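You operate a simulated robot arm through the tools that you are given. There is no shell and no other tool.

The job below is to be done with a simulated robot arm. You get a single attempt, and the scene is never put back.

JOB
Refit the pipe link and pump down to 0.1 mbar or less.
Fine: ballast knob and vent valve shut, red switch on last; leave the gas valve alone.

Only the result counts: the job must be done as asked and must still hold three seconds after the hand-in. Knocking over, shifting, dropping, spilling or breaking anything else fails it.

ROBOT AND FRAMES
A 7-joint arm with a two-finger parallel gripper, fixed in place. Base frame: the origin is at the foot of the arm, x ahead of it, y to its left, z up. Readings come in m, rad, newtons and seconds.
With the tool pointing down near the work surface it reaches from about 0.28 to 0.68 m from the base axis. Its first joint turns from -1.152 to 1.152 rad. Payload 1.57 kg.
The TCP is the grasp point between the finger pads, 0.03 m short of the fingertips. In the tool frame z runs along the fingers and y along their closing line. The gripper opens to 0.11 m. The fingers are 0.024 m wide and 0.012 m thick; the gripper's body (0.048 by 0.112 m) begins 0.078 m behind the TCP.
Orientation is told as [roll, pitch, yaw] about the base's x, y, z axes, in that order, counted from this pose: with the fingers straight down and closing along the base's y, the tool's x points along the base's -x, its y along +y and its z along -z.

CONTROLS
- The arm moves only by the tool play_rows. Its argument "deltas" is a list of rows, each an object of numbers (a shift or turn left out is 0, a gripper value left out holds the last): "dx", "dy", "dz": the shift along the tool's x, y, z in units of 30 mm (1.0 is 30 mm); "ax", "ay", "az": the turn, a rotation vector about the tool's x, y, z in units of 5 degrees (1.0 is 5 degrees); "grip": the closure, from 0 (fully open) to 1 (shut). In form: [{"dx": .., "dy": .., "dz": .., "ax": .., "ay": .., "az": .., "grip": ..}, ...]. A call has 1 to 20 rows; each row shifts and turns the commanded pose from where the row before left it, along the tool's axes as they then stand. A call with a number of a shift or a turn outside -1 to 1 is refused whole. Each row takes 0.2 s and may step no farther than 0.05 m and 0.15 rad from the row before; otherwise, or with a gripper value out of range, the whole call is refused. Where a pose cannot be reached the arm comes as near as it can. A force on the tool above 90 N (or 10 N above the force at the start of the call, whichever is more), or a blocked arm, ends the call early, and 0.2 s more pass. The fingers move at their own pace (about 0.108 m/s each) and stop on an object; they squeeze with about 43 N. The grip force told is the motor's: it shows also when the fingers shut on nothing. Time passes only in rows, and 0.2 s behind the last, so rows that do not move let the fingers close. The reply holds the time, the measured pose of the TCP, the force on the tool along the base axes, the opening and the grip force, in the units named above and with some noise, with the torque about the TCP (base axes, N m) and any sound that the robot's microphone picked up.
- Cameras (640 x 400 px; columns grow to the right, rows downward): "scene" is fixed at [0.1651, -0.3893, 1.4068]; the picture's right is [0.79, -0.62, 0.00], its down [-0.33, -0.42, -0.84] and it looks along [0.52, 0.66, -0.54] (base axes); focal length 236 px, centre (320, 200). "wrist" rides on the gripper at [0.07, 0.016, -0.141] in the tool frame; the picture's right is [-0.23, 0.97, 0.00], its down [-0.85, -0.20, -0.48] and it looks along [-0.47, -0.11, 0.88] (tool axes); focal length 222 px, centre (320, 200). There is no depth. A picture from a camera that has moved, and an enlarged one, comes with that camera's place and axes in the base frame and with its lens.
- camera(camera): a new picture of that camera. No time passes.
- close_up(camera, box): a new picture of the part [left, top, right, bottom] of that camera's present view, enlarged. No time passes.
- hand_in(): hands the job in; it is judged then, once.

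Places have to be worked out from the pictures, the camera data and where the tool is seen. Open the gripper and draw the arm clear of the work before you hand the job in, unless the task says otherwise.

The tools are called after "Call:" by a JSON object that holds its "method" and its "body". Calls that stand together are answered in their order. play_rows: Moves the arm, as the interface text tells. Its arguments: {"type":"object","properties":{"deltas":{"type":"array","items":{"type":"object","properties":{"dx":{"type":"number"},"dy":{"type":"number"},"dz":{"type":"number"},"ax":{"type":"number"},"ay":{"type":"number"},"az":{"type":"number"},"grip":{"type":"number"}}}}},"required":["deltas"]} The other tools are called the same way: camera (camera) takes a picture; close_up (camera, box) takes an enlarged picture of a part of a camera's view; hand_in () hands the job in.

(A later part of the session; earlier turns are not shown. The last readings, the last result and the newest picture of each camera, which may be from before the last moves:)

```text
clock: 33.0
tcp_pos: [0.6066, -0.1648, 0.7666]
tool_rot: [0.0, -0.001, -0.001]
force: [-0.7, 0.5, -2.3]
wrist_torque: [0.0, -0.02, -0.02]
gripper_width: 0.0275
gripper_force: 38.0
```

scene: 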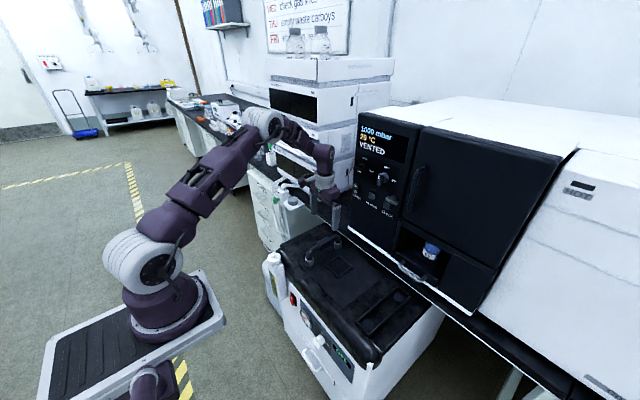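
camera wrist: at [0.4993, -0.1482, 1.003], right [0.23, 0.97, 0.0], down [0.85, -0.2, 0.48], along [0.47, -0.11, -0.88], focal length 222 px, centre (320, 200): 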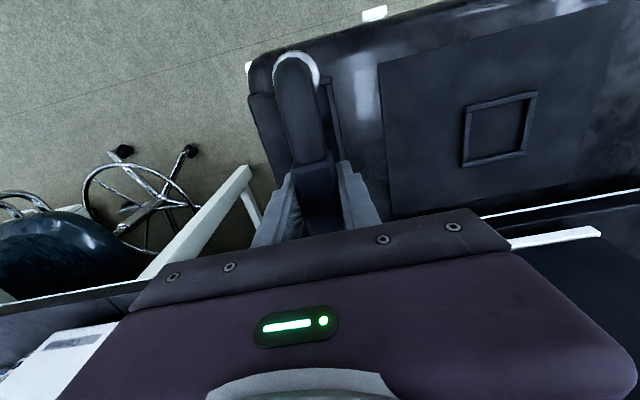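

No contact yet at 0.7666. I continue in 1.5–2 mm steps and look at the force.

Call:
{"method": "play_rows", "body": {"deltas": [{"dz": 0.06}, {"dz": 0.06}, {}]}}

Call:
{"method": "close_up", "body": {"camera": "scene", "box": [355, 285, 435, 335]}}

Call:
{"method": "close_up", "body": {"camera": "wrist", "box": [255, 20, 345, 110]}}

```text
clock: 33.8
tcp_pos: [0.6087, -0.1651, 0.7629]
tool_rot: [0.0, 0.001, 0.0]
force: [-0.2, 0.4, -2.1]
wrist_torque: [-0.05, -0.02, 0.0]
gripper_width: 0.0278
gripper_force: 38.3
```

```text
8.00 times, centred on (395, 310) of scene
camera zoom: at [0.1652, -0.3893, 1.4068], right [0.79, -0.62, 0.0], down [-0.33, -0.42, -0.84], along [0.52, 0.66, -0.54], focal length 1889 px, centre (-280, -680)
```

zoom: 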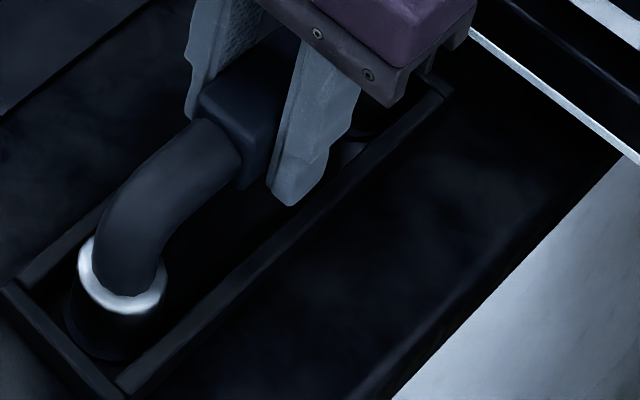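

```text
4.44 times, centred on (300, 65) of wrist
camera zoom: at [0.5379, -0.1483, 0.905], right [0.23, 0.97, 0.0], down [0.85, -0.2, 0.48], along [0.47, -0.11, -0.88], focal length 987 px, centre (409, 800)
```

zoom: 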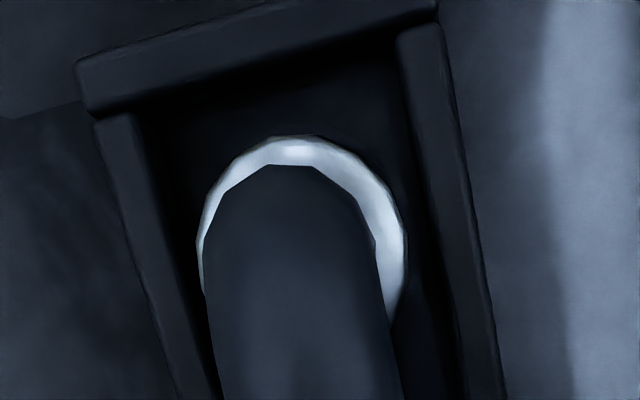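

The cuffs are in the trough just above the discs. I keep lowering in ~1.5 mm steps until contact force shows.

Call:
{"method": "play_rows", "body": {"deltas": [{"dz": 0.05}, {"dz": 0.05}, {}]}}

Call:
{"method": "play_rows", "body": {"deltas": [{"dz": 0.05}, {}]}}

```text
clock: 34.6
tcp_pos: [0.6073, -0.1653, 0.7624]
tool_rot: [-0.001, -0.002, -0.002]
force: [-10.2, 1.8, 30.1]
wrist_torque: [0.11, 0.11, 0.01]
gripper_width: 0.0278
gripper_force: 38.0
```

```text
clock: 35.2
tcp_pos: [0.6081, -0.1646, 0.7606]
tool_rot: [-0.003, -0.003, 0.002]
force: [-1.8, 0.8, 31.6]
wrist_torque: [0.1, 0.01, 0.01]
gripper_width: 0.0274
gripper_force: 37.9
```

Contact (≈31 N) at z ≈ 0.761, matching the expected seat height. I inspect the seating from both cameras before releasing.

Call:
{"method": "close_up", "body": {"camera": "scene", "box": [355, 270, 435, 335]}}

Call:
{"method": "close_up", "body": {"camera": "wrist", "box": [230, 20, 380, 200]}}

Call:
{"method": "close_up", "body": {"camera": "scene", "box": [345, 100, 445, 180]}}

```text
6.15 times, centred on (395, 302) of scene
camera zoom: at [0.1645, -0.3891, 1.407], right [0.79, -0.62, 0.0], down [-0.33, -0.42, -0.84], along [0.52, 0.66, -0.54], focal length 1453 px, centre (-142, -431)
```

zoom: 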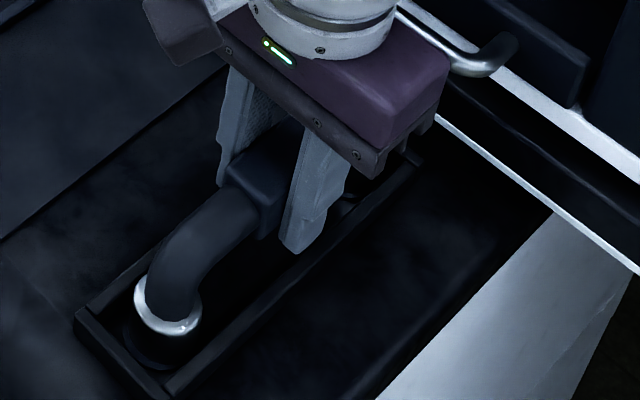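

```text
2.22 times, centred on (305, 110) of wrist
camera zoom: at [0.5378, -0.1481, 0.9015], right [0.23, 0.97, 0.0], down [0.85, -0.2, 0.48], along [0.47, -0.11, -0.88], focal length 494 px, centre (353, 400)
```

zoom: 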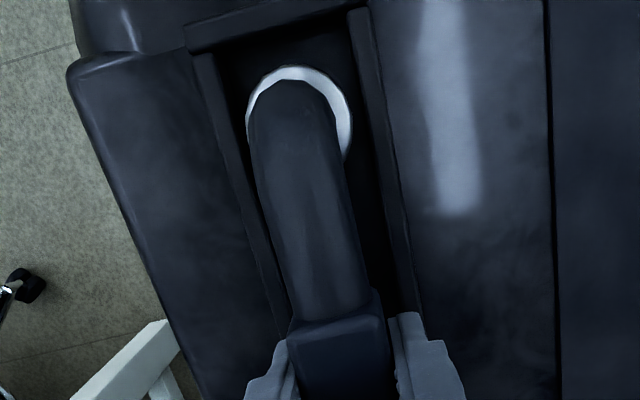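

```text
5.00 times, centred on (395, 140) of scene
camera zoom: at [0.1645, -0.3891, 1.407], right [0.79, -0.62, 0.0], down [-0.33, -0.42, -0.84], along [0.52, 0.66, -0.54], focal length 1181 px, centre (-55, 500)
```

zoom: 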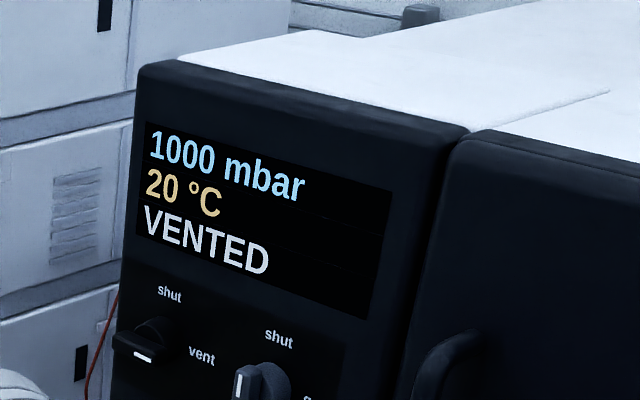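

The link sits in the trough on both discs, level. I relax the push slightly and open the fingers, then rise a bit.

Call:
{"method": "play_rows", "body": {"deltas": [{"dz": -0.06}, {"grip": 0.6}, {"grip": 0.4}, {"grip": 0.4}, {}]}}

Call:
{"method": "close_up", "body": {"camera": "scene", "box": [355, 270, 435, 335]}}

```text
clock: 36.4
tcp_pos: [0.6079, -0.1649, 0.761]
tool_rot: [0.001, -0.001, -0.001]
force: [-0.2, 0.2, 0.0]
wrist_torque: [-0.04, 0.03, -0.03]
gripper_width: 0.0659
gripper_force: 0.0
```

```text
6.15 times, centred on (395, 302) of scene
camera zoom: at [0.1651, -0.3893, 1.4068], right [0.79, -0.62, 0.0], down [-0.33, -0.42, -0.84], along [0.52, 0.66, -0.54], focal length 1453 px, centre (-142, -431)
```

zoom: 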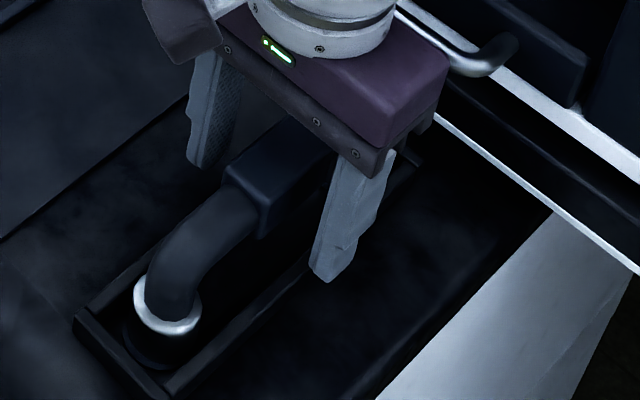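

Released cleanly with no residual force. I rise straight up and look at the seated link from above.

Call:
{"method": "play_rows", "body": {"deltas": [{"dz": -0.5}, {"dz": -0.8}, {"dz": -0.9}, {"dz": -0.9}, {"dz": -0.9}, {"dz": -0.9}, {"dz": -0.9}, {"dz": -0.9}, {}]}}

Call:
{"method": "camera", "body": {"camera": "wrist"}}

Call:
{"method": "close_up", "body": {"camera": "scene", "box": [330, 255, 440, 335]}}

```text
clock: 38.4
tcp_pos: [0.6073, -0.1654, 0.9625]
tool_rot: [0.0, -0.001, 0.0]
force: [0.3, 0.3, 0.2]
wrist_torque: [0.02, -0.01, 0.05]
gripper_width: 0.066
gripper_force: 0.0
```

```text
taken
camera wrist: at [0.5382, -0.1483, 1.103], right [0.23, 0.97, 0.0], down [0.85, -0.2, 0.48], along [0.47, -0.11, -0.88], focal length 222 px, centre (320, 200)
```

wrist: 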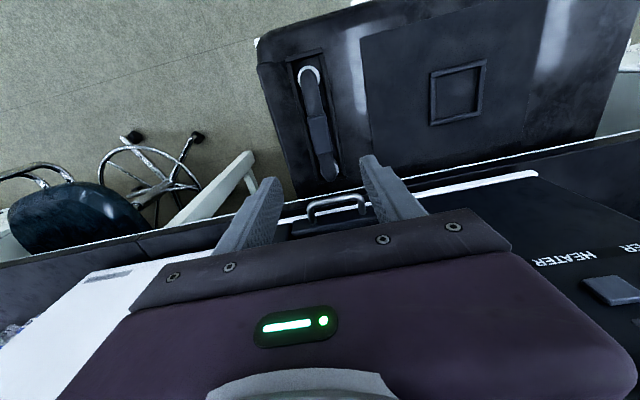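

```text
5.00 times, centred on (385, 295) of scene
camera zoom: at [0.1651, -0.3893, 1.4068], right [0.79, -0.62, 0.0], down [-0.33, -0.42, -0.84], along [0.52, 0.66, -0.54], focal length 1181 px, centre (-5, -275)
```

zoom: 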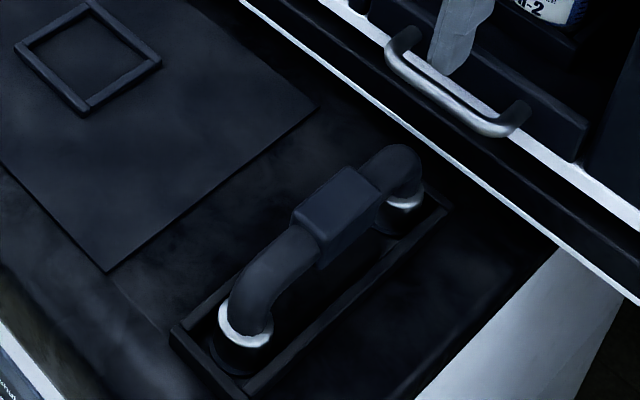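

The link stands in the trough on both discs. I verify its seating once more in the wrist close-up, and look at the oven panel from here.

Call:
{"method": "close_up", "body": {"camera": "wrist", "box": [260, 40, 380, 200]}}

Call:
{"method": "close_up", "body": {"camera": "scene", "box": [350, 155, 410, 205]}}

Call:
{"method": "close_up", "body": {"camera": "scene", "box": [290, 290, 360, 370]}}

```text
2.50 times, centred on (320, 120) of wrist
camera zoom: at [0.5382, -0.1483, 1.103], right [0.23, 0.97, 0.0], down [0.85, -0.2, 0.48], along [0.47, -0.11, -0.88], focal length 555 px, centre (320, 400)
```

zoom: 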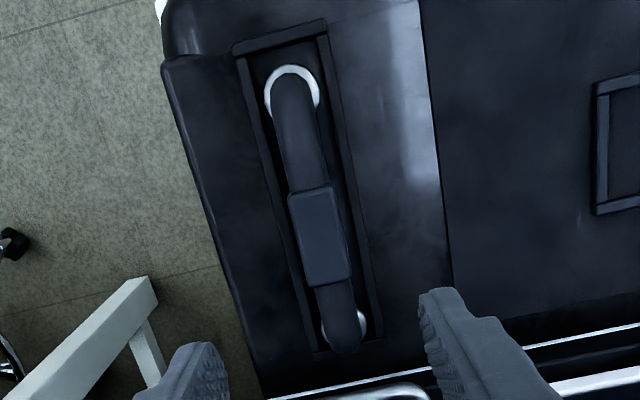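

```text
8.00 times, centred on (380, 180) of scene
camera zoom: at [0.1651, -0.3893, 1.4068], right [0.79, -0.62, 0.0], down [-0.33, -0.42, -0.84], along [0.52, 0.66, -0.54], focal length 1889 px, centre (-160, 360)
```

zoom: 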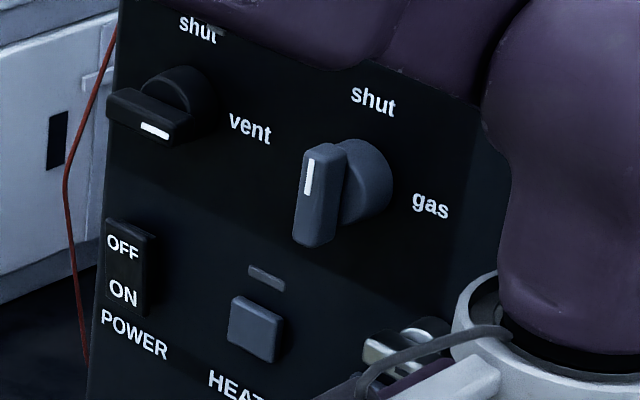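

```text
5.00 times, centred on (325, 330) of scene
camera zoom: at [0.1651, -0.3893, 1.4068], right [0.79, -0.62, 0.0], down [-0.33, -0.42, -0.84], along [0.52, 0.66, -0.54], focal length 1181 px, centre (295, -450)
```

zoom: 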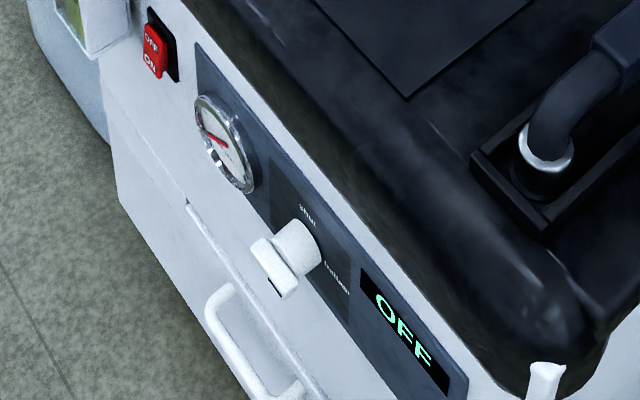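

The link sits well. Next is the vent valve: its bar is horizontal with the white mark toward "vent", at about [0.71, 0.094, 1.067]; the gas knob is 9 cm to its right. I move to a free place at about [0.50, 0.094, 1.07] before tilting the tool to point at the panel.

Call:
{"method": "play_rows", "body": {"deltas": [{"dx": 0.4, "dy": 0.4, "dz": -0.4}, {"dx": 0.4, "dy": 0.9, "dz": -0.4}, {"dx": 0.4, "dy": 0.9, "dz": -0.4}, {"dx": 0.4, "dy": 0.9, "dz": -0.4}, {"dx": 0.4, "dy": 0.9, "dz": -0.4}, {"dx": 0.4, "dy": 0.9, "dz": -0.4}, {"dx": 0.4, "dy": 0.9, "dz": -0.4}, {"dx": 0.4, "dy": 0.9, "dz": -0.4}, {"dx": 0.4, "dy": 0.9, "dz": -0.4}, {"dy": 1, "grip": 0.4}, {}]}}

Call:
{"method": "play_rows", "body": {"deltas": [{"ay": 1}, {"ay": 1}, {"ay": 1}, {}]}}

```text
clock: 40.8
tcp_pos: [0.5008, 0.094, 1.0704]
tool_rot: [0.0, 0.002, 0.001]
force: [0.1, -0.8, 0.0]
wrist_torque: [0.03, -0.01, -0.01]
gripper_width: 0.066
gripper_force: 0.1
```

```text
clock: 41.8
tcp_pos: [0.4998, 0.093, 1.0688]
tool_rot: [0.0, 0.264, -0.002]
force: [-1.2, -0.5, -0.4]
wrist_torque: [0.0, 0.03, -0.03]
gripper_width: 0.0657
gripper_force: 0.1
```

That tilted backward; the sign must be negative. I tilt forward in stages toward pitch −90° and check.

Call:
{"method": "play_rows", "body": {"deltas": [{"ay": -1}, {"ay": -1}, {"ay": -1}, {"ay": -1}, {"ay": -1}, {"ay": -1}, {"ay": -1}, {"ay": -1}, {"ay": -1}, {"ay": -1}, {"ay": -1}, {"ay": -1}, {}]}}

Call:
{"method": "camera", "body": {"camera": "wrist"}}

Call:
{"method": "camera", "body": {"camera": "scene"}}

```text
clock: 44.6
tcp_pos: [0.5037, 0.0799, 1.0622]
tool_rot: [-0.059, -0.538, -0.001]
force: [0.6, -0.4, -0.6]
wrist_torque: [0.01, 0.01, 0.02]
gripper_width: 0.0661
gripper_force: 0.1
out of reach, approached as far as the arm can: row 10, 11, 12
```

```text
taken
camera wrist: at [0.3723, 0.1053, 1.1472], right [0.23, 0.97, 0.07], down [0.48, -0.17, 0.86], along [0.85, -0.16, -0.51], focal length 222 px, centre (320, 200)
```

wrist: 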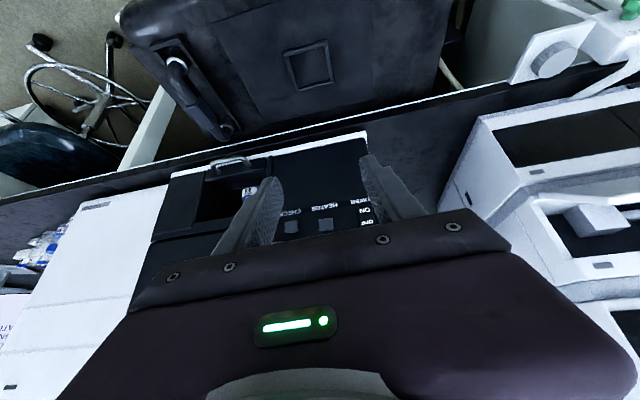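

```text
taken
```

scene: 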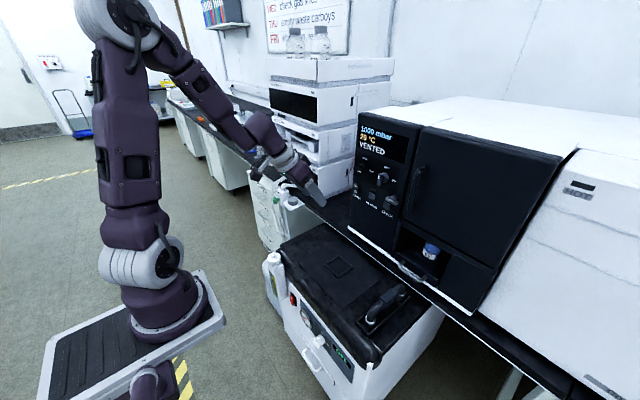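

At x = 0.50 the wrist cannot tilt farther than about 31°. Farther out the forearm lies flatter, so I move forward along +x by 10 cm (fingertips still well short of the panel) and see whether the tilt follows.

Call:
{"method": "play_rows", "body": {"deltas": [{"dx": -0.59, "dz": 0.59}, {"dx": -0.59, "dz": 0.59}, {"dx": -0.59, "dz": 0.59}, {"dx": -0.59, "dz": 0.59}, {}]}}

Call:
{"method": "camera", "body": {"camera": "wrist"}}

Call:
{"method": "camera", "body": {"camera": "scene"}}

```text
clock: 45.8
tcp_pos: [0.6016, 0.0755, 1.0382]
tool_rot: [-0.062, -0.538, -0.002]
force: [-0.1, 0.3, -0.4]
wrist_torque: [0.01, 0.01, 0.02]
gripper_width: 0.0661
gripper_force: 0.0
```

```text
taken
camera wrist: at [0.4694, 0.1011, 1.123], right [0.23, 0.97, 0.07], down [0.48, -0.17, 0.86], along [0.85, -0.16, -0.51], focal length 222 px, centre (320, 200)
```

wrist: 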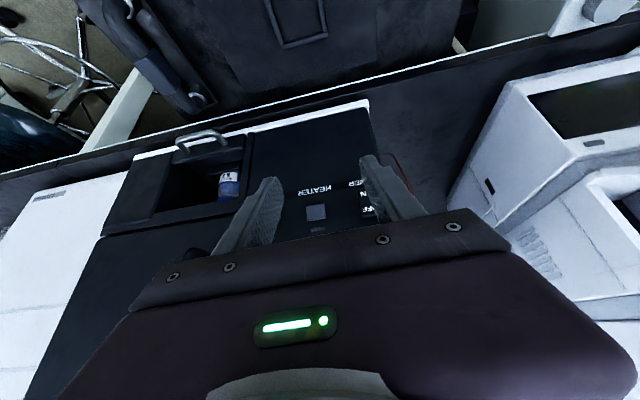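

```text
taken
```

scene: 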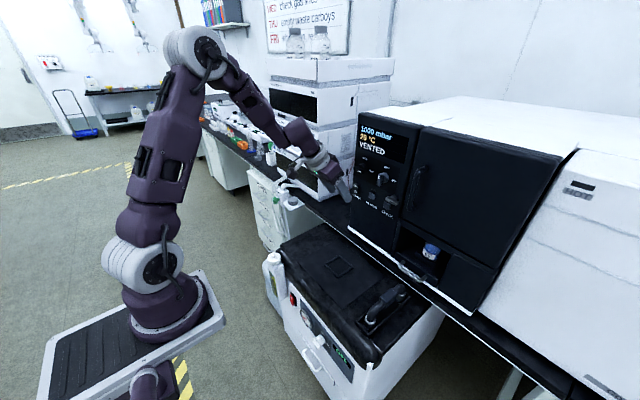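

The commanded pose resets to what was reached. Here at x = 0.60 I try tilting further.

Call:
{"method": "play_rows", "body": {"deltas": [{"ay": -1}, {"ay": -1}, {"ay": -1}, {"ay": -1}, {}]}}

```text
clock: 47.0
tcp_pos: [0.6021, 0.075, 1.038]
tool_rot: [-0.083, -0.889, 0.031]
force: [0.6, 0.6, -0.4]
wrist_torque: [-0.02, 0.03, 0.01]
gripper_width: 0.066
gripper_force: 0.2
```

Call:
{"method": "play_rows", "body": {"deltas": [{"ay": -1}, {"ay": -1}, {"ay": -1}, {"ay": -1}, {"ay": -1}, {"ay": -1}, {}]}}

Call:
{"method": "camera", "body": {"camera": "scene"}}

Call:
{"method": "camera", "body": {"camera": "wrist"}}

```text
clock: 48.6
tcp_pos: [0.6023, 0.0748, 1.0388]
tool_rot: [-0.319, -1.403, 0.28]
force: [-0.1, 0.4, -1.1]
wrist_torque: [0.0, -0.01, -0.03]
gripper_width: 0.0662
gripper_force: 0.0
```

```text
taken
```

scene: 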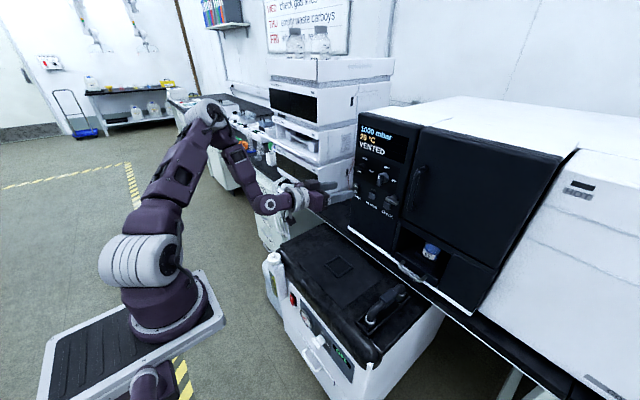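

```text
taken
camera wrist: at [0.4511, 0.0945, 0.9908], right [0.07, 0.98, 0.17], down [-0.34, -0.14, 0.93], along [0.94, -0.12, 0.33], focal length 222 px, centre (320, 200)
```

wrist: 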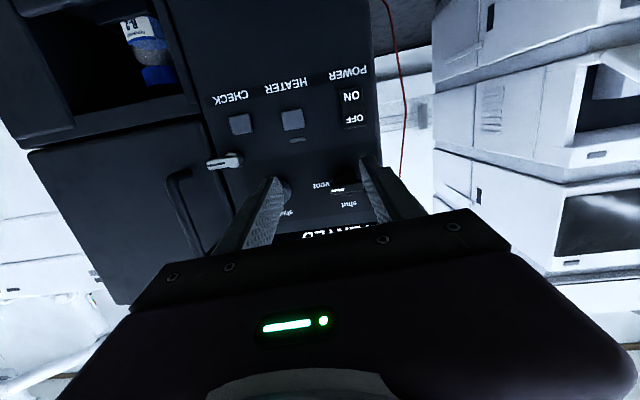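

Now the tool points almost horizontally at the panel (9° low). I zoom into the wrist view to fix the vent knob's place.

Call:
{"method": "close_up", "body": {"camera": "wrist", "box": [260, 90, 400, 240]}}

Call:
{"method": "close_up", "body": {"camera": "scene", "box": [300, 150, 420, 240]}}

```text
2.67 times, centred on (330, 165) of wrist
camera zoom: at [0.4511, 0.0945, 0.9908], right [0.07, 0.98, 0.17], down [-0.34, -0.14, 0.93], along [0.94, -0.12, 0.33], focal length 592 px, centre (293, 293)
```

zoom: 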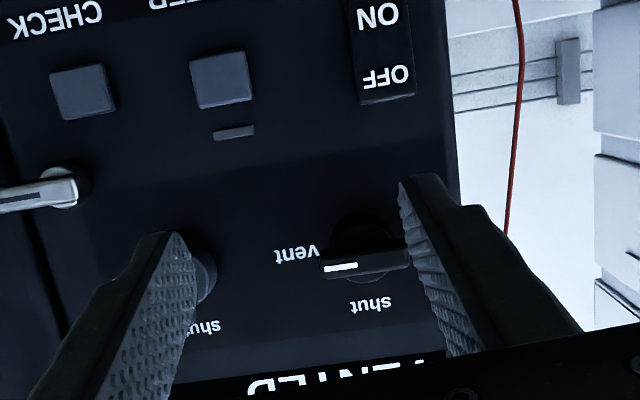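

```text
4.44 times, centred on (360, 195) of scene
camera zoom: at [0.1651, -0.3893, 1.4068], right [0.79, -0.62, 0.0], down [-0.33, -0.42, -0.84], along [0.52, 0.66, -0.54], focal length 1050 px, centre (142, 222)
```

zoom: 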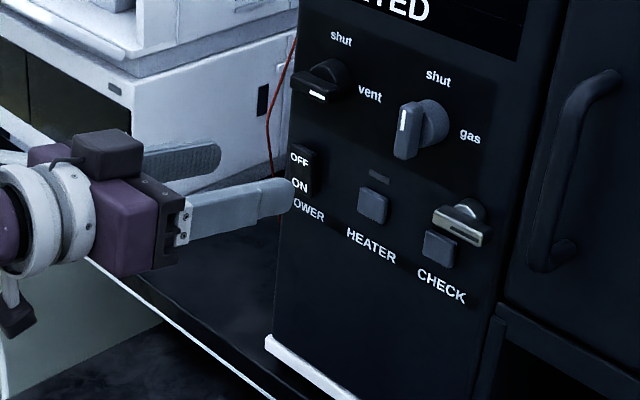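

Vent knob: bar front at x ≈ 0.705, y 0.075–0.115, z ≈ 1.068; panel face at x ≈ 0.735. I level the tool (9° more tilt, small twist fixes), staying at x = 0.60.

Call:
{"method": "play_rows", "body": {"deltas": [{"ay": -0.92, "ax": -0.25}, {"ay": -0.92, "ax": -0.25}, {"az": 0.6}, {}]}}

Call:
{"method": "camera", "body": {"camera": "wrist"}}

```text
clock: 49.6
tcp_pos: [0.602, 0.0741, 1.0385]
tool_rot: [1.495, -1.565, -1.488]
force: [-0.3, 0.1, 1.0]
wrist_torque: [0.0, -0.03, -0.01]
gripper_width: 0.066
gripper_force: 0.0
```

```text
taken
camera wrist: at [0.4595, 0.0906, 0.9686], right [-0.01, 0.97, 0.23], down [-0.48, -0.21, 0.85], along [0.88, -0.1, 0.47], focal length 222 px, centre (320, 200)
```

wrist: 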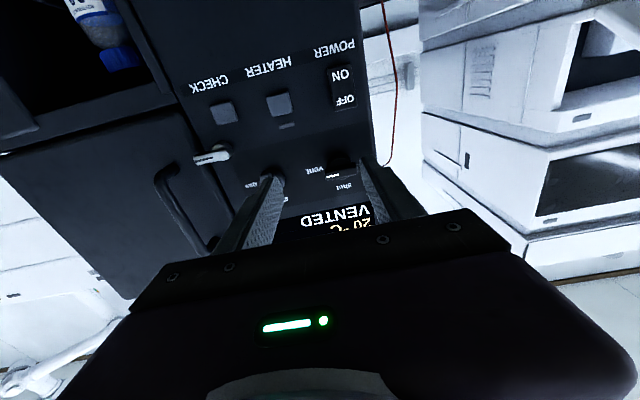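

The tool is level now, pointing straight along +x. I rotate the gripper about its axis by +90° so the fingers close vertically, staying at x = 0.60.

Call:
{"method": "play_rows", "body": {"deltas": [{"az": 1}, {"az": 1}, {"az": 1}, {"az": 1}, {"az": 1}, {"az": 1}, {"az": 1}, {"az": 1}, {"az": 1}, {}]}}

Call:
{"method": "play_rows", "body": {"deltas": [{"az": 1}, {"az": 1}, {"az": 1}, {"az": 1}, {"az": 1}, {"az": 1}, {"az": 1}, {"az": 1}, {"az": 1}, {}]}}

Call:
{"method": "camera", "body": {"camera": "wrist"}}

Call:
{"method": "camera", "body": {"camera": "scene"}}

```text
clock: 51.8
tcp_pos: [0.6012, 0.0757, 1.039]
tool_rot: [1.571, -0.781, -1.561]
force: [-0.1, 1.2, -0.2]
wrist_torque: [-0.02, 0.05, 0.01]
gripper_width: 0.0661
gripper_force: 0.1
```

```text
clock: 54.0
tcp_pos: [0.6014, 0.0744, 1.0391]
tool_rot: [1.568, 0.006, -1.561]
force: [-0.5, -0.3, -0.4]
wrist_torque: [0.0, -0.03, 0.05]
gripper_width: 0.0659
gripper_force: 0.2
```

```text
taken
camera wrist: at [0.4591, 0.1439, 1.0549], right [0.0, -0.23, 0.97], down [-0.47, -0.86, -0.2], along [0.88, -0.46, -0.11], focal length 222 px, centre (320, 200)
```

wrist: 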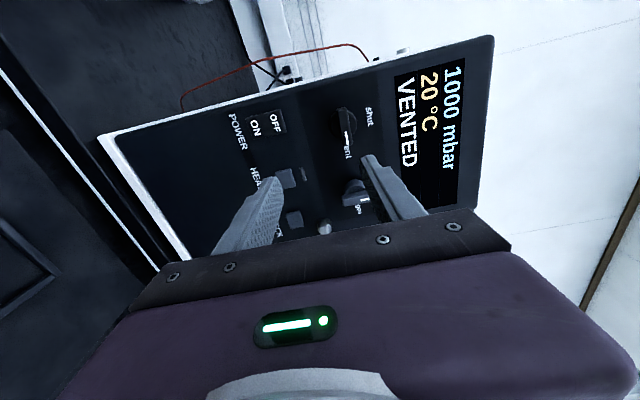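

```text
taken
```

scene: 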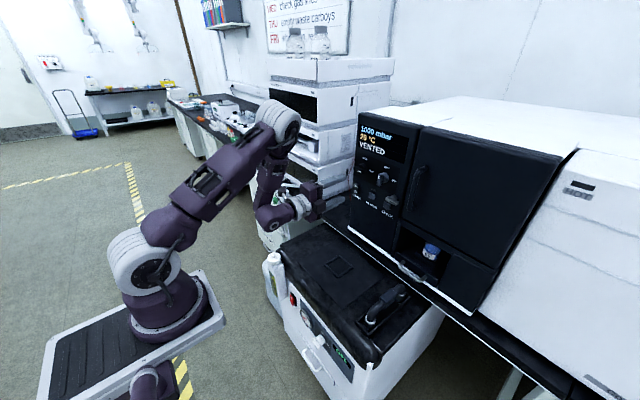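

Fingers now close vertically. I measure the vent knob in this view with a zoom.

Call:
{"method": "close_up", "body": {"camera": "wrist", "box": [290, 80, 410, 220]}}

Call:
{"method": "close_up", "body": {"camera": "scene", "box": [320, 150, 400, 220]}}

```text
2.86 times, centred on (350, 150) of wrist
camera zoom: at [0.4591, 0.1439, 1.0549], right [0.0, -0.23, 0.97], down [-0.47, -0.86, -0.2], along [0.88, -0.46, -0.11], focal length 635 px, centre (234, 343)
```

zoom: 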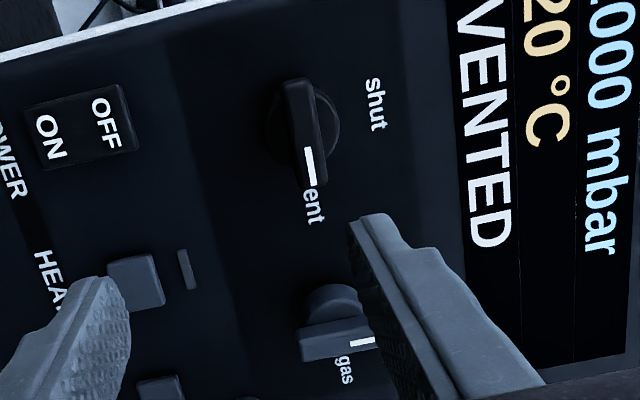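

```text
5.71 times, centred on (360, 185) of scene
camera zoom: at [0.1651, -0.3893, 1.4068], right [0.79, -0.62, 0.0], down [-0.33, -0.42, -0.84], along [0.52, 0.66, -0.54], focal length 1349 px, centre (91, 286)
```

zoom: 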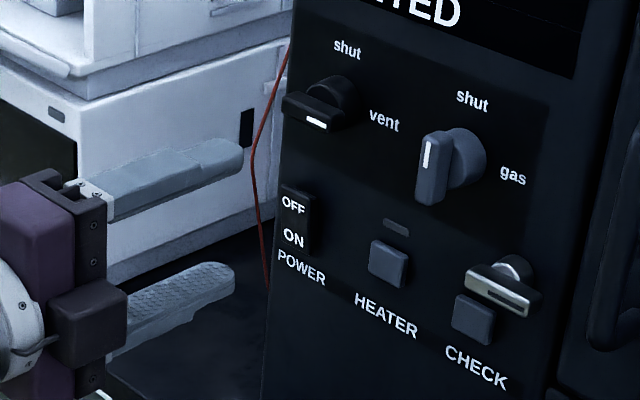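

Knob axis comes out at y ≈ 0.094, z ≈ 1.069, bar front x ≈ 0.70, panel 0.735. I line up on that axis with a 45 mm opening and go forward to x ≈ 0.66 (fingertips just short of the bar), then check.

Call:
{"method": "play_rows", "body": {"deltas": [{"dx": 0.33, "dy": 0.5, "grip": 0.59}, {"dx": 0.33, "dy": 0.5}, {}, {"dz": 0.5}, {"dz": 0.5}, {"dz": 0.5}, {"dz": 0.4}, {}]}}

Call:
{"method": "close_up", "body": {"camera": "wrist", "box": [220, 60, 420, 230]}}

Call:
{"method": "close_up", "body": {"camera": "scene", "box": [330, 150, 410, 220]}}

```text
clock: 55.8
tcp_pos: [0.6577, 0.0962, 1.0682]
tool_rot: [1.568, 0.004, -1.561]
force: [1.0, -0.3, -0.1]
wrist_torque: [0.02, 0.02, -0.03]
gripper_width: 0.0449
gripper_force: 0.1
```

```text
2.35 times, centred on (320, 145) of wrist
camera zoom: at [0.5157, 0.1647, 1.0845], right [0.0, -0.23, 0.97], down [-0.47, -0.86, -0.2], along [0.88, -0.46, -0.11], focal length 523 px, centre (320, 329)
```

zoom: 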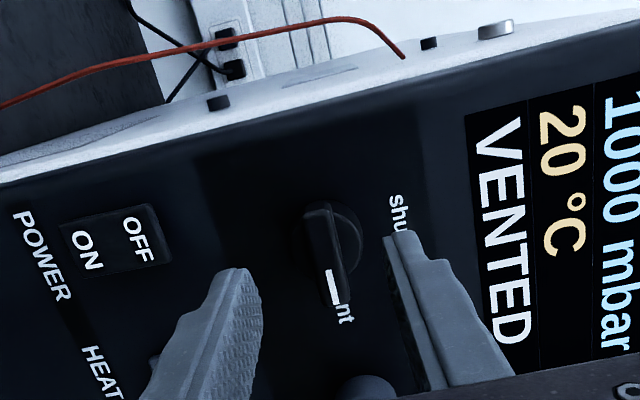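

```text
5.71 times, centred on (370, 185) of scene
camera zoom: at [0.1651, -0.3893, 1.4068], right [0.79, -0.62, 0.0], down [-0.33, -0.42, -0.84], along [0.52, 0.66, -0.54], focal length 1349 px, centre (34, 286)
```

zoom: 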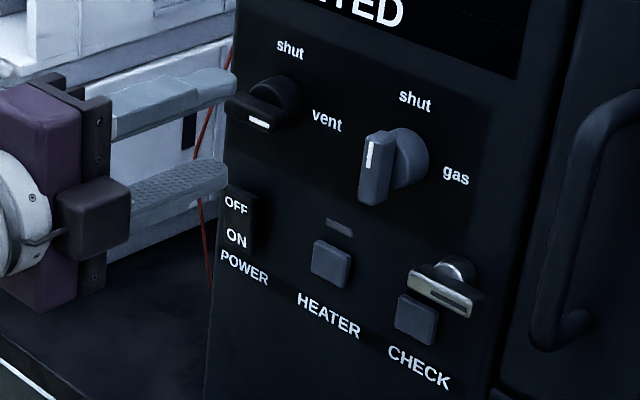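

Alignment is within about 2 mm. I nudge it and go forward so the fingertips reach x ≈ 0.712, straddling the bar, then check the force.

Call:
{"method": "play_rows", "body": {"deltas": [{"dx": -0.06, "dy": 0.07}, {"dz": 0.3}, {"dz": 0.3}, {"dz": 0.2}, {}]}}

Call:
{"method": "close_up", "body": {"camera": "wrist", "box": [220, 60, 420, 230]}}

Call:
{"method": "close_up", "body": {"camera": "scene", "box": [330, 150, 410, 220]}}

```text
clock: 57.0
tcp_pos: [0.6817, 0.0942, 1.07]
tool_rot: [1.569, 0.003, -1.56]
force: [0.0, -0.4, -0.5]
wrist_torque: [-0.01, -0.01, 0.0]
gripper_width: 0.0452
gripper_force: 0.1
```

```text
2.35 times, centred on (320, 145) of wrist
camera zoom: at [0.54, 0.163, 1.0872], right [0.0, -0.23, 0.97], down [-0.47, -0.86, -0.2], along [0.88, -0.46, -0.11], focal length 523 px, centre (320, 329)
```

zoom: 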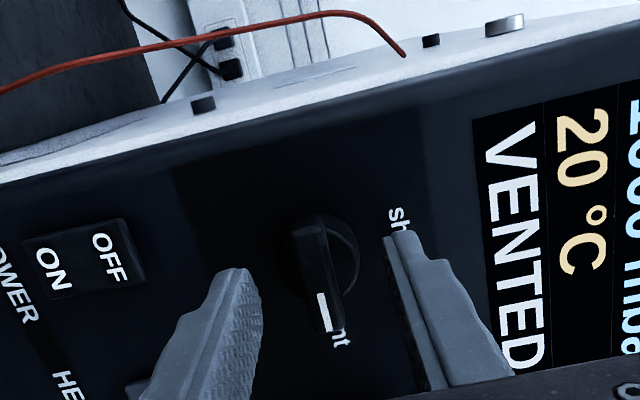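

```text
5.71 times, centred on (370, 185) of scene
camera zoom: at [0.1651, -0.3893, 1.4068], right [0.79, -0.62, 0.0], down [-0.33, -0.42, -0.84], along [0.52, 0.66, -0.54], focal length 1349 px, centre (34, 286)
```

zoom: 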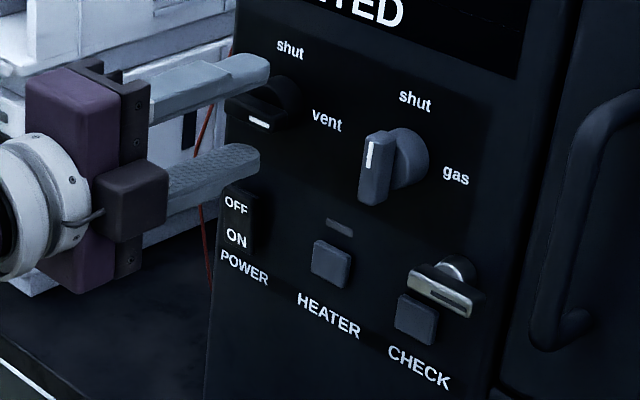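

Fingers straddle the bar with no contact force. I close on it.

Call:
{"method": "play_rows", "body": {"deltas": [{"grip": 1}, {"grip": 1}, {"grip": 1}, {"grip": 1}]}}

Call:
{"method": "close_up", "body": {"camera": "wrist", "box": [220, 60, 420, 230]}}

```text
clock: 58.0
tcp_pos: [0.6825, 0.0936, 1.0698]
tool_rot: [1.569, 0.004, -1.561]
force: [2.5, 0.3, -6.3]
wrist_torque: [-0.33, 0.11, 0.17]
gripper_width: 0.0118
gripper_force: 28.7
```

```text
2.35 times, centred on (320, 145) of wrist
camera zoom: at [0.54, 0.163, 1.0868], right [0.0, -0.23, 0.97], down [-0.47, -0.86, -0.2], along [0.88, -0.46, -0.11], focal length 523 px, centre (320, 329)
```

zoom: 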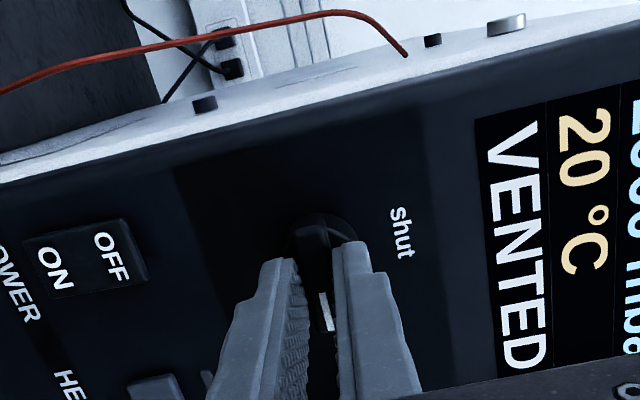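

The bar is gripped (11.8 mm). I start turning counter-clockwise as seen from the front (az negative), 30° first, and check torque and the mark.

Call:
{"method": "play_rows", "body": {"deltas": [{"az": -0.7}, {"az": -0.8}, {"az": -0.9}, {"az": -0.9}, {"az": -0.9}, {"az": -0.9}, {"az": -0.9}, {}]}}

Call:
{"method": "close_up", "body": {"camera": "scene", "box": [330, 120, 430, 220]}}

Call:
{"method": "close_up", "body": {"camera": "wrist", "box": [220, 60, 420, 230]}}

```text
clock: 59.8
tcp_pos: [0.6827, 0.0941, 1.0695]
tool_rot: [1.569, -0.52, -1.56]
force: [-2.2, 1.4, -12.1]
wrist_torque: [0.0, 0.63, 0.44]
gripper_width: 0.0117
gripper_force: 29.1
```

```text
4.00 times, centred on (380, 170) of scene
camera zoom: at [0.1653, -0.3892, 1.4068], right [0.79, -0.62, 0.0], down [-0.33, -0.42, -0.84], along [0.52, 0.66, -0.54], focal length 945 px, centre (80, 320)
```

zoom: 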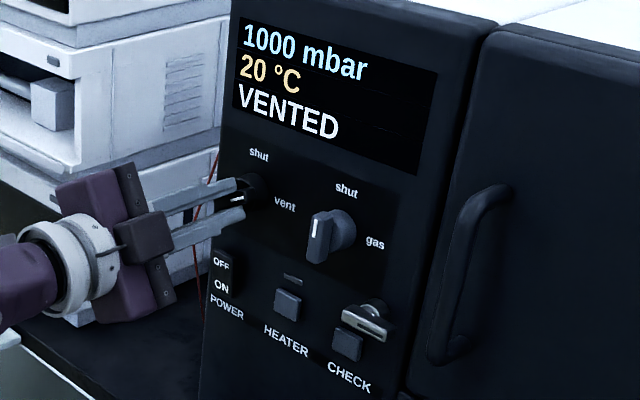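

```text
2.35 times, centred on (320, 145) of wrist
camera zoom: at [0.5398, 0.1618, 1.0497], right [0.0, 0.29, 0.96], down [-0.47, -0.85, 0.25], along [0.88, -0.45, 0.14], focal length 523 px, centre (320, 329)
```

zoom: 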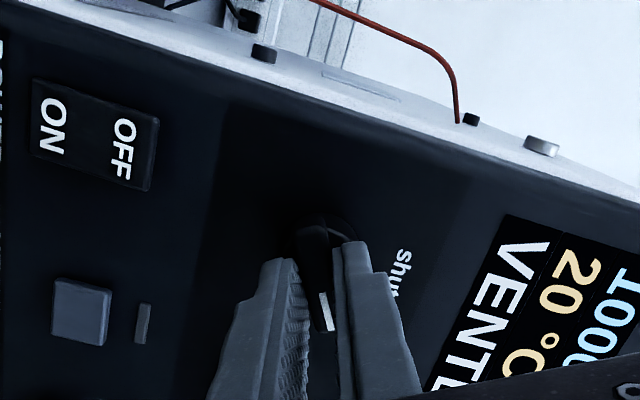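

The knob follows the gripper (mark turned 30° with it). A small downward pull shows my axis is slightly high, so I ease down 1.5 mm and turn the remaining 60°.

Call:
{"method": "play_rows", "body": {"deltas": [{"dx": 0.025, "dy": -0.043}, {"az": -0.9}, {"az": -0.9}, {"az": -0.9}, {"az": -0.9}, {"az": -0.9}, {"az": -0.9}, {}]}}

Call:
{"method": "play_rows", "body": {"deltas": [{"az": -0.9}, {"az": -0.9}, {"az": -0.9}, {"az": -0.9}, {"az": -0.9}, {"az": -0.9}, {"az": -0.8}, {}]}}

Call:
{"method": "close_up", "body": {"camera": "scene", "box": [330, 120, 430, 220]}}

Call:
{"method": "close_up", "body": {"camera": "wrist", "box": [220, 60, 420, 230]}}

```text
clock: 61.6
tcp_pos: [0.681, 0.095, 1.0702]
tool_rot: [1.574, -0.993, -1.565]
force: [-6.7, 3.5, 6.5]
wrist_torque: [-0.01, 0.15, 0.09]
gripper_width: 0.012
gripper_force: 29.2
```

```text
clock: 63.4
tcp_pos: [0.6818, 0.0941, 1.0702]
tool_rot: [1.618, -1.533, -1.608]
force: [0.5, 7.9, 15.5]
wrist_torque: [-0.04, -0.13, 0.03]
gripper_width: 0.0119
gripper_force: 29.4
```

```text
4.00 times, centred on (380, 170) of scene
camera zoom: at [0.1648, -0.3891, 1.4069], right [0.79, -0.62, 0.0], down [-0.33, -0.42, -0.84], along [0.52, 0.66, -0.54], focal length 945 px, centre (80, 320)
```

zoom: 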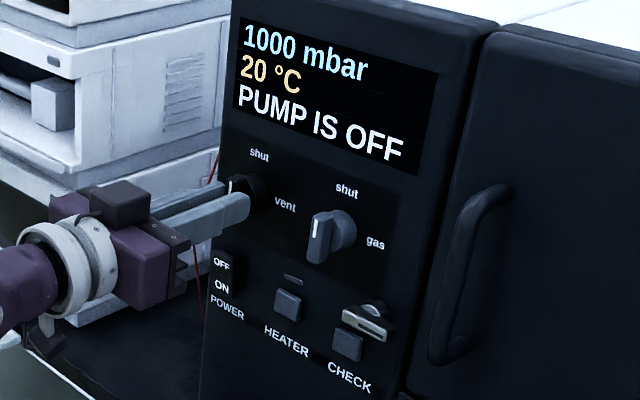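

```text
2.35 times, centred on (320, 145) of wrist
camera zoom: at [0.5407, 0.1122, 1.0004], right [-0.01, 0.96, 0.26], down [-0.48, -0.24, 0.85], along [0.88, -0.12, 0.46], focal length 523 px, centre (320, 329)
```

zoom: 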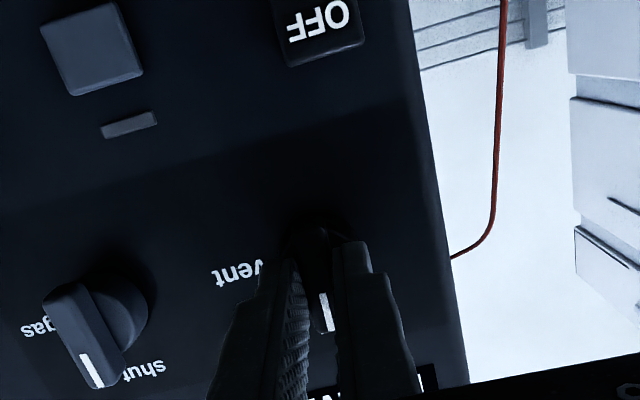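

The display changed to "PUMP IS OFF" – the vent is shut and the link is evidently accepted. I turn the last 2°, open slightly (45 mm), and back straight off.

Call:
{"method": "play_rows", "body": {"deltas": [{"az": -0.4}, {}, {"grip": 0.62}, {"grip": 0.62}, {"grip": 0.62}, {}]}}

Call:
{"method": "play_rows", "body": {"deltas": [{"dz": -0.4}, {"dz": -0.6}, {"dz": -0.8}, {"dz": -0.8}, {}]}}

Call:
{"method": "close_up", "body": {"camera": "scene", "box": [330, 120, 430, 220]}}

Call:
{"method": "camera", "body": {"camera": "wrist"}}

```text
clock: 64.8
tcp_pos: [0.683, 0.0943, 1.0687]
tool_rot: [1.33, -1.566, -1.32]
force: [0.0, -0.3, -0.2]
wrist_torque: [0.03, 0.04, 0.01]
gripper_width: 0.0419
gripper_force: 0.0
```

```text
clock: 66.0
tcp_pos: [0.6031, 0.0945, 1.0688]
tool_rot: [1.425, -1.566, -1.415]
force: [0.5, 0.2, 0.3]
wrist_torque: [-0.02, -0.02, -0.02]
gripper_width: 0.0418
gripper_force: 0.1
```

```text
4.00 times, centred on (380, 170) of scene
camera zoom: at [0.1651, -0.3893, 1.4068], right [0.79, -0.62, 0.0], down [-0.33, -0.42, -0.84], along [0.52, 0.66, -0.54], focal length 945 px, centre (80, 320)
```

zoom: 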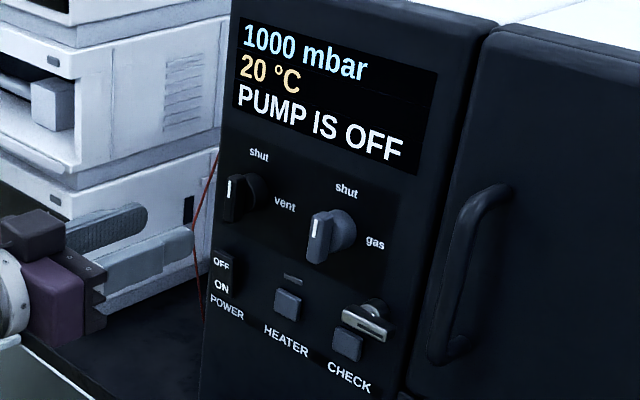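

```text
taken
camera wrist: at [0.4621, 0.1092, 0.9991], right [-0.01, 0.97, 0.23], down [-0.48, -0.21, 0.85], along [0.88, -0.1, 0.47], focal length 222 px, centre (320, 200)
```

wrist: 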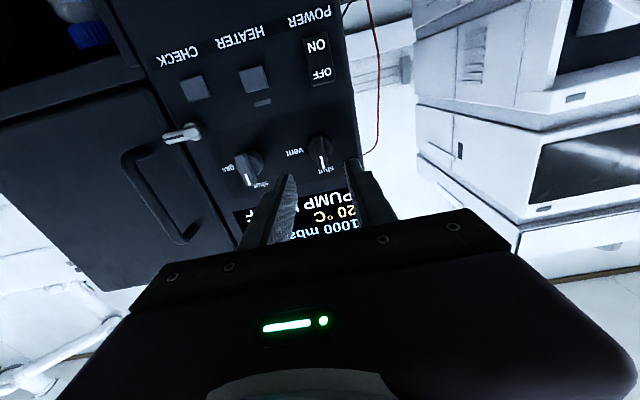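

Vent is shut (mark up), gas untouched. Next the ballast knob on the pump's front; I untilt the tool to point down again here, well off the panel.

Call:
{"method": "play_rows", "body": {"deltas": [{"ay": 1}, {"ay": 1}, {"ay": 1}, {"ay": 1}, {"ay": 1}, {"ay": 1}, {"ay": 1}, {"ay": 1}, {"ay": 1}, {"ay": 1}, {"ay": 1}, {"ay": 1}, {"ay": 1}, {"ay": 1}, {"ay": 1}, {"ay": 1}, {"ay": 1}, {"ay": 1}, {}]}}

Call:
{"method": "camera", "body": {"camera": "scene"}}

```text
clock: 70.0
tcp_pos: [0.6033, 0.0924, 1.0696]
tool_rot: [0.003, 0.003, 0.012]
force: [-0.5, 0.3, -0.7]
wrist_torque: [-0.02, 0.02, -0.02]
gripper_width: 0.0423
gripper_force: 0.0
```

```text
taken
```

scene: 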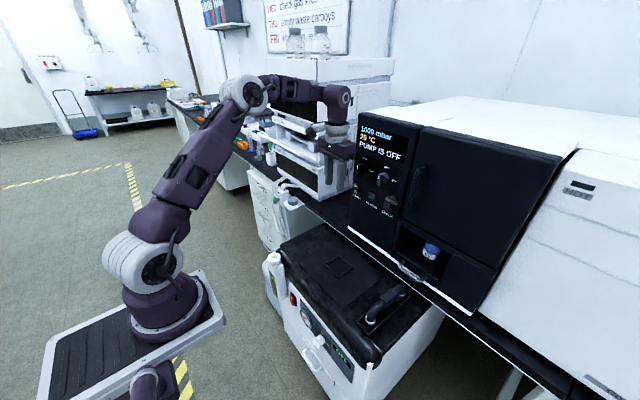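

Tool is vertical again. I move to about [0.33, -0.035, 0.85] in front of the pump so the wrist camera can look at the pump's front panel.

Call:
{"method": "play_rows", "body": {"deltas": [{"dx": 0.83, "dy": -0.39, "dz": 0.21}, {"dx": 0.83, "dy": -0.39, "dz": 0.21}, {"dx": 0.83, "dy": -0.39, "dz": 0.21}, {"dx": 0.83, "dy": -0.39, "dz": 0.21}, {"dx": 0.83, "dy": -0.39, "dz": 0.21}, {"dx": 0.83, "dy": -0.39, "dz": 0.21}, {"dx": 0.83, "dy": -0.39, "dz": 0.21}, {"dx": 0.83, "dy": -0.39, "dz": 0.21}, {"dx": 0.83, "dy": -0.39, "dz": 0.21}, {"dx": 0.83, "dy": -0.39, "dz": 0.21}, {"dx": 0.83, "dy": -0.39, "dz": 0.21}, {"dz": 0.9}, {"dz": 0.9}, {"dz": 0.9}, {"dz": 0.9}, {"dz": 0.9}, {}]}}

Call:
{"method": "camera", "body": {"camera": "wrist"}}

Call:
{"method": "camera", "body": {"camera": "scene"}}

```text
clock: 73.6
tcp_pos: [0.332, -0.0364, 0.8645]
tool_rot: [0.002, 0.001, 0.011]
force: [1.2, 0.7, -0.7]
wrist_torque: [-0.01, 0.01, 0.01]
gripper_width: 0.0416
gripper_force: 0.1
```

```text
taken
camera wrist: at [0.2623, -0.0216, 1.006], right [0.22, 0.98, 0.0], down [0.86, -0.19, 0.48], along [0.47, -0.1, -0.88], focal length 222 px, centre (320, 200)
```

wrist: 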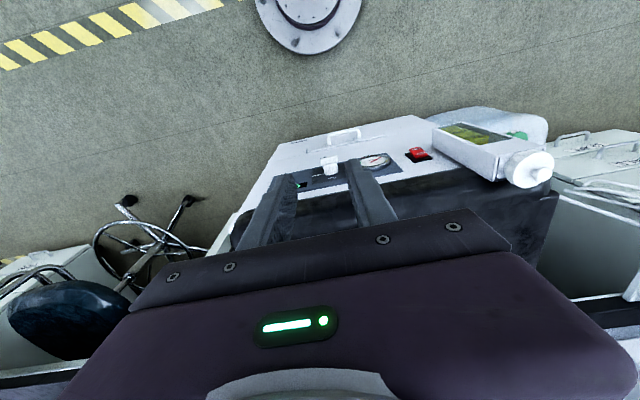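

```text
taken
```

scene: 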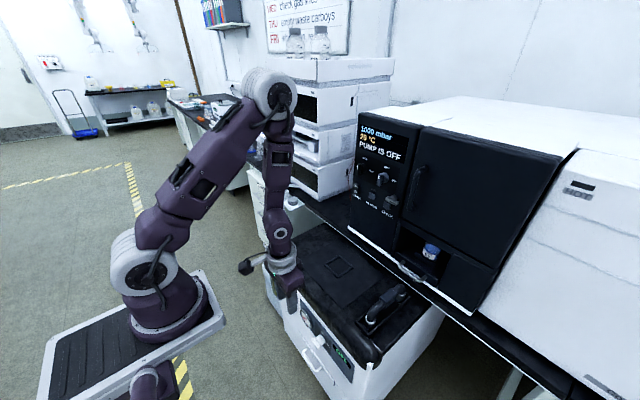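

I zoom in on the pump's front panel from this view and from the scene camera.

Call:
{"method": "close_up", "body": {"camera": "wrist", "box": [290, 130, 450, 210]}}

Call:
{"method": "close_up", "body": {"camera": "scene", "box": [285, 300, 365, 380]}}

```text
4.00 times, centred on (370, 170) of wrist
camera zoom: at [0.2623, -0.0216, 1.006], right [0.22, 0.98, 0.0], down [0.86, -0.19, 0.48], along [0.47, -0.1, -0.88], focal length 888 px, centre (120, 320)
```

zoom: 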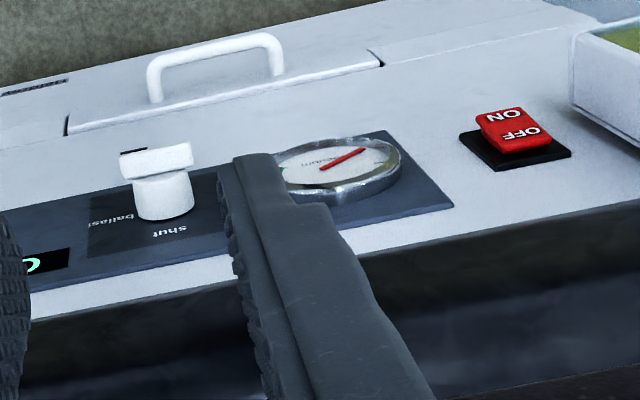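

```text
5.00 times, centred on (325, 340) of scene
camera zoom: at [0.1651, -0.3893, 1.4068], right [0.79, -0.62, 0.0], down [-0.33, -0.42, -0.84], along [0.52, 0.66, -0.54], focal length 1181 px, centre (295, -500)
```

zoom: 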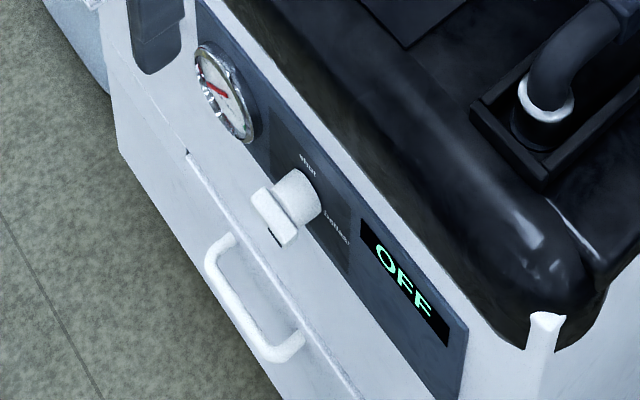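

The ballast knob is the same kind: bar horizontal, black mark toward "ballast", axis at about y −0.036, z ≈ 0.50, bar front x ≈ 0.423, panel face x ≈ 0.464. I try the same horizontal grasp, first checking if that posture is reachable down here: lower to z ≈ 0.65 and tilt forward, well in front of the pump.

Call:
{"method": "play_rows", "body": {"deltas": [{"dz": 0.9}, {"dz": 0.9}, {"dz": 0.9}, {"dz": 0.9}, {"dz": 0.9}, {"dz": 0.9}, {"dz": 0.9}, {"dz": 0.8}, {}]}}

Call:
{"method": "play_rows", "body": {"deltas": [{"ay": -1}, {"ay": -1}, {"ay": -1}, {"ay": -1}, {"ay": -1}, {"ay": -1}, {}]}}

Call:
{"method": "camera", "body": {"camera": "scene"}}

Call:
{"method": "camera", "body": {"camera": "wrist"}}

```text
clock: 75.6
tcp_pos: [0.33, -0.0365, 0.6512]
tool_rot: [0.003, 0.0, 0.01]
force: [0.3, -0.2, 0.2]
wrist_torque: [-0.01, 0.01, 0.0]
gripper_width: 0.0418
gripper_force: 0.0
```

```text
clock: 77.2
tcp_pos: [0.3316, -0.0364, 0.6515]
tool_rot: [0.006, -0.522, 0.008]
force: [0.2, 0.1, 0.0]
wrist_torque: [0.01, -0.04, 0.0]
gripper_width: 0.0416
gripper_force: 0.0
```

```text
taken
```

scene: 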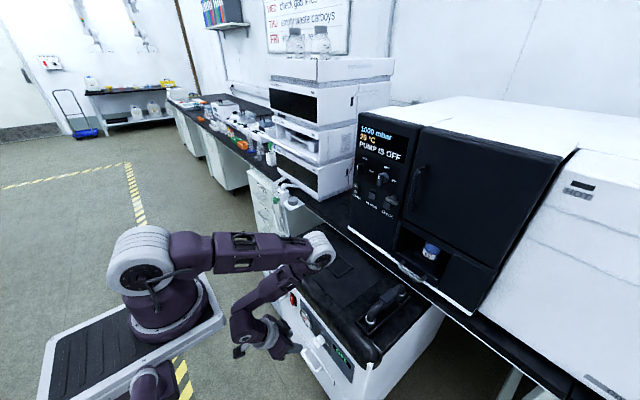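

```text
taken
camera wrist: at [0.1999, -0.0214, 0.739], right [0.19, 0.98, 0.12], down [0.5, -0.2, 0.84], along [0.84, -0.1, -0.53], focal length 222 px, centre (320, 200)
```

wrist: 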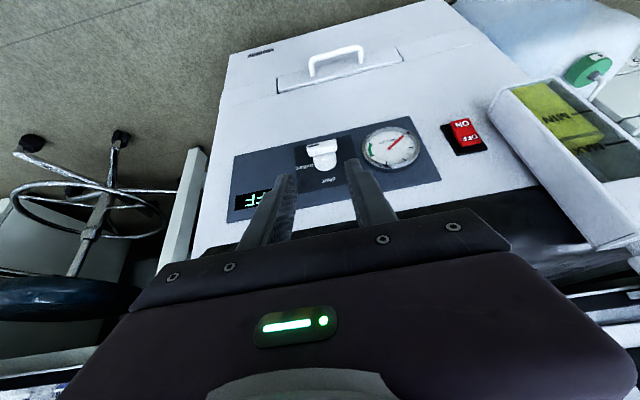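

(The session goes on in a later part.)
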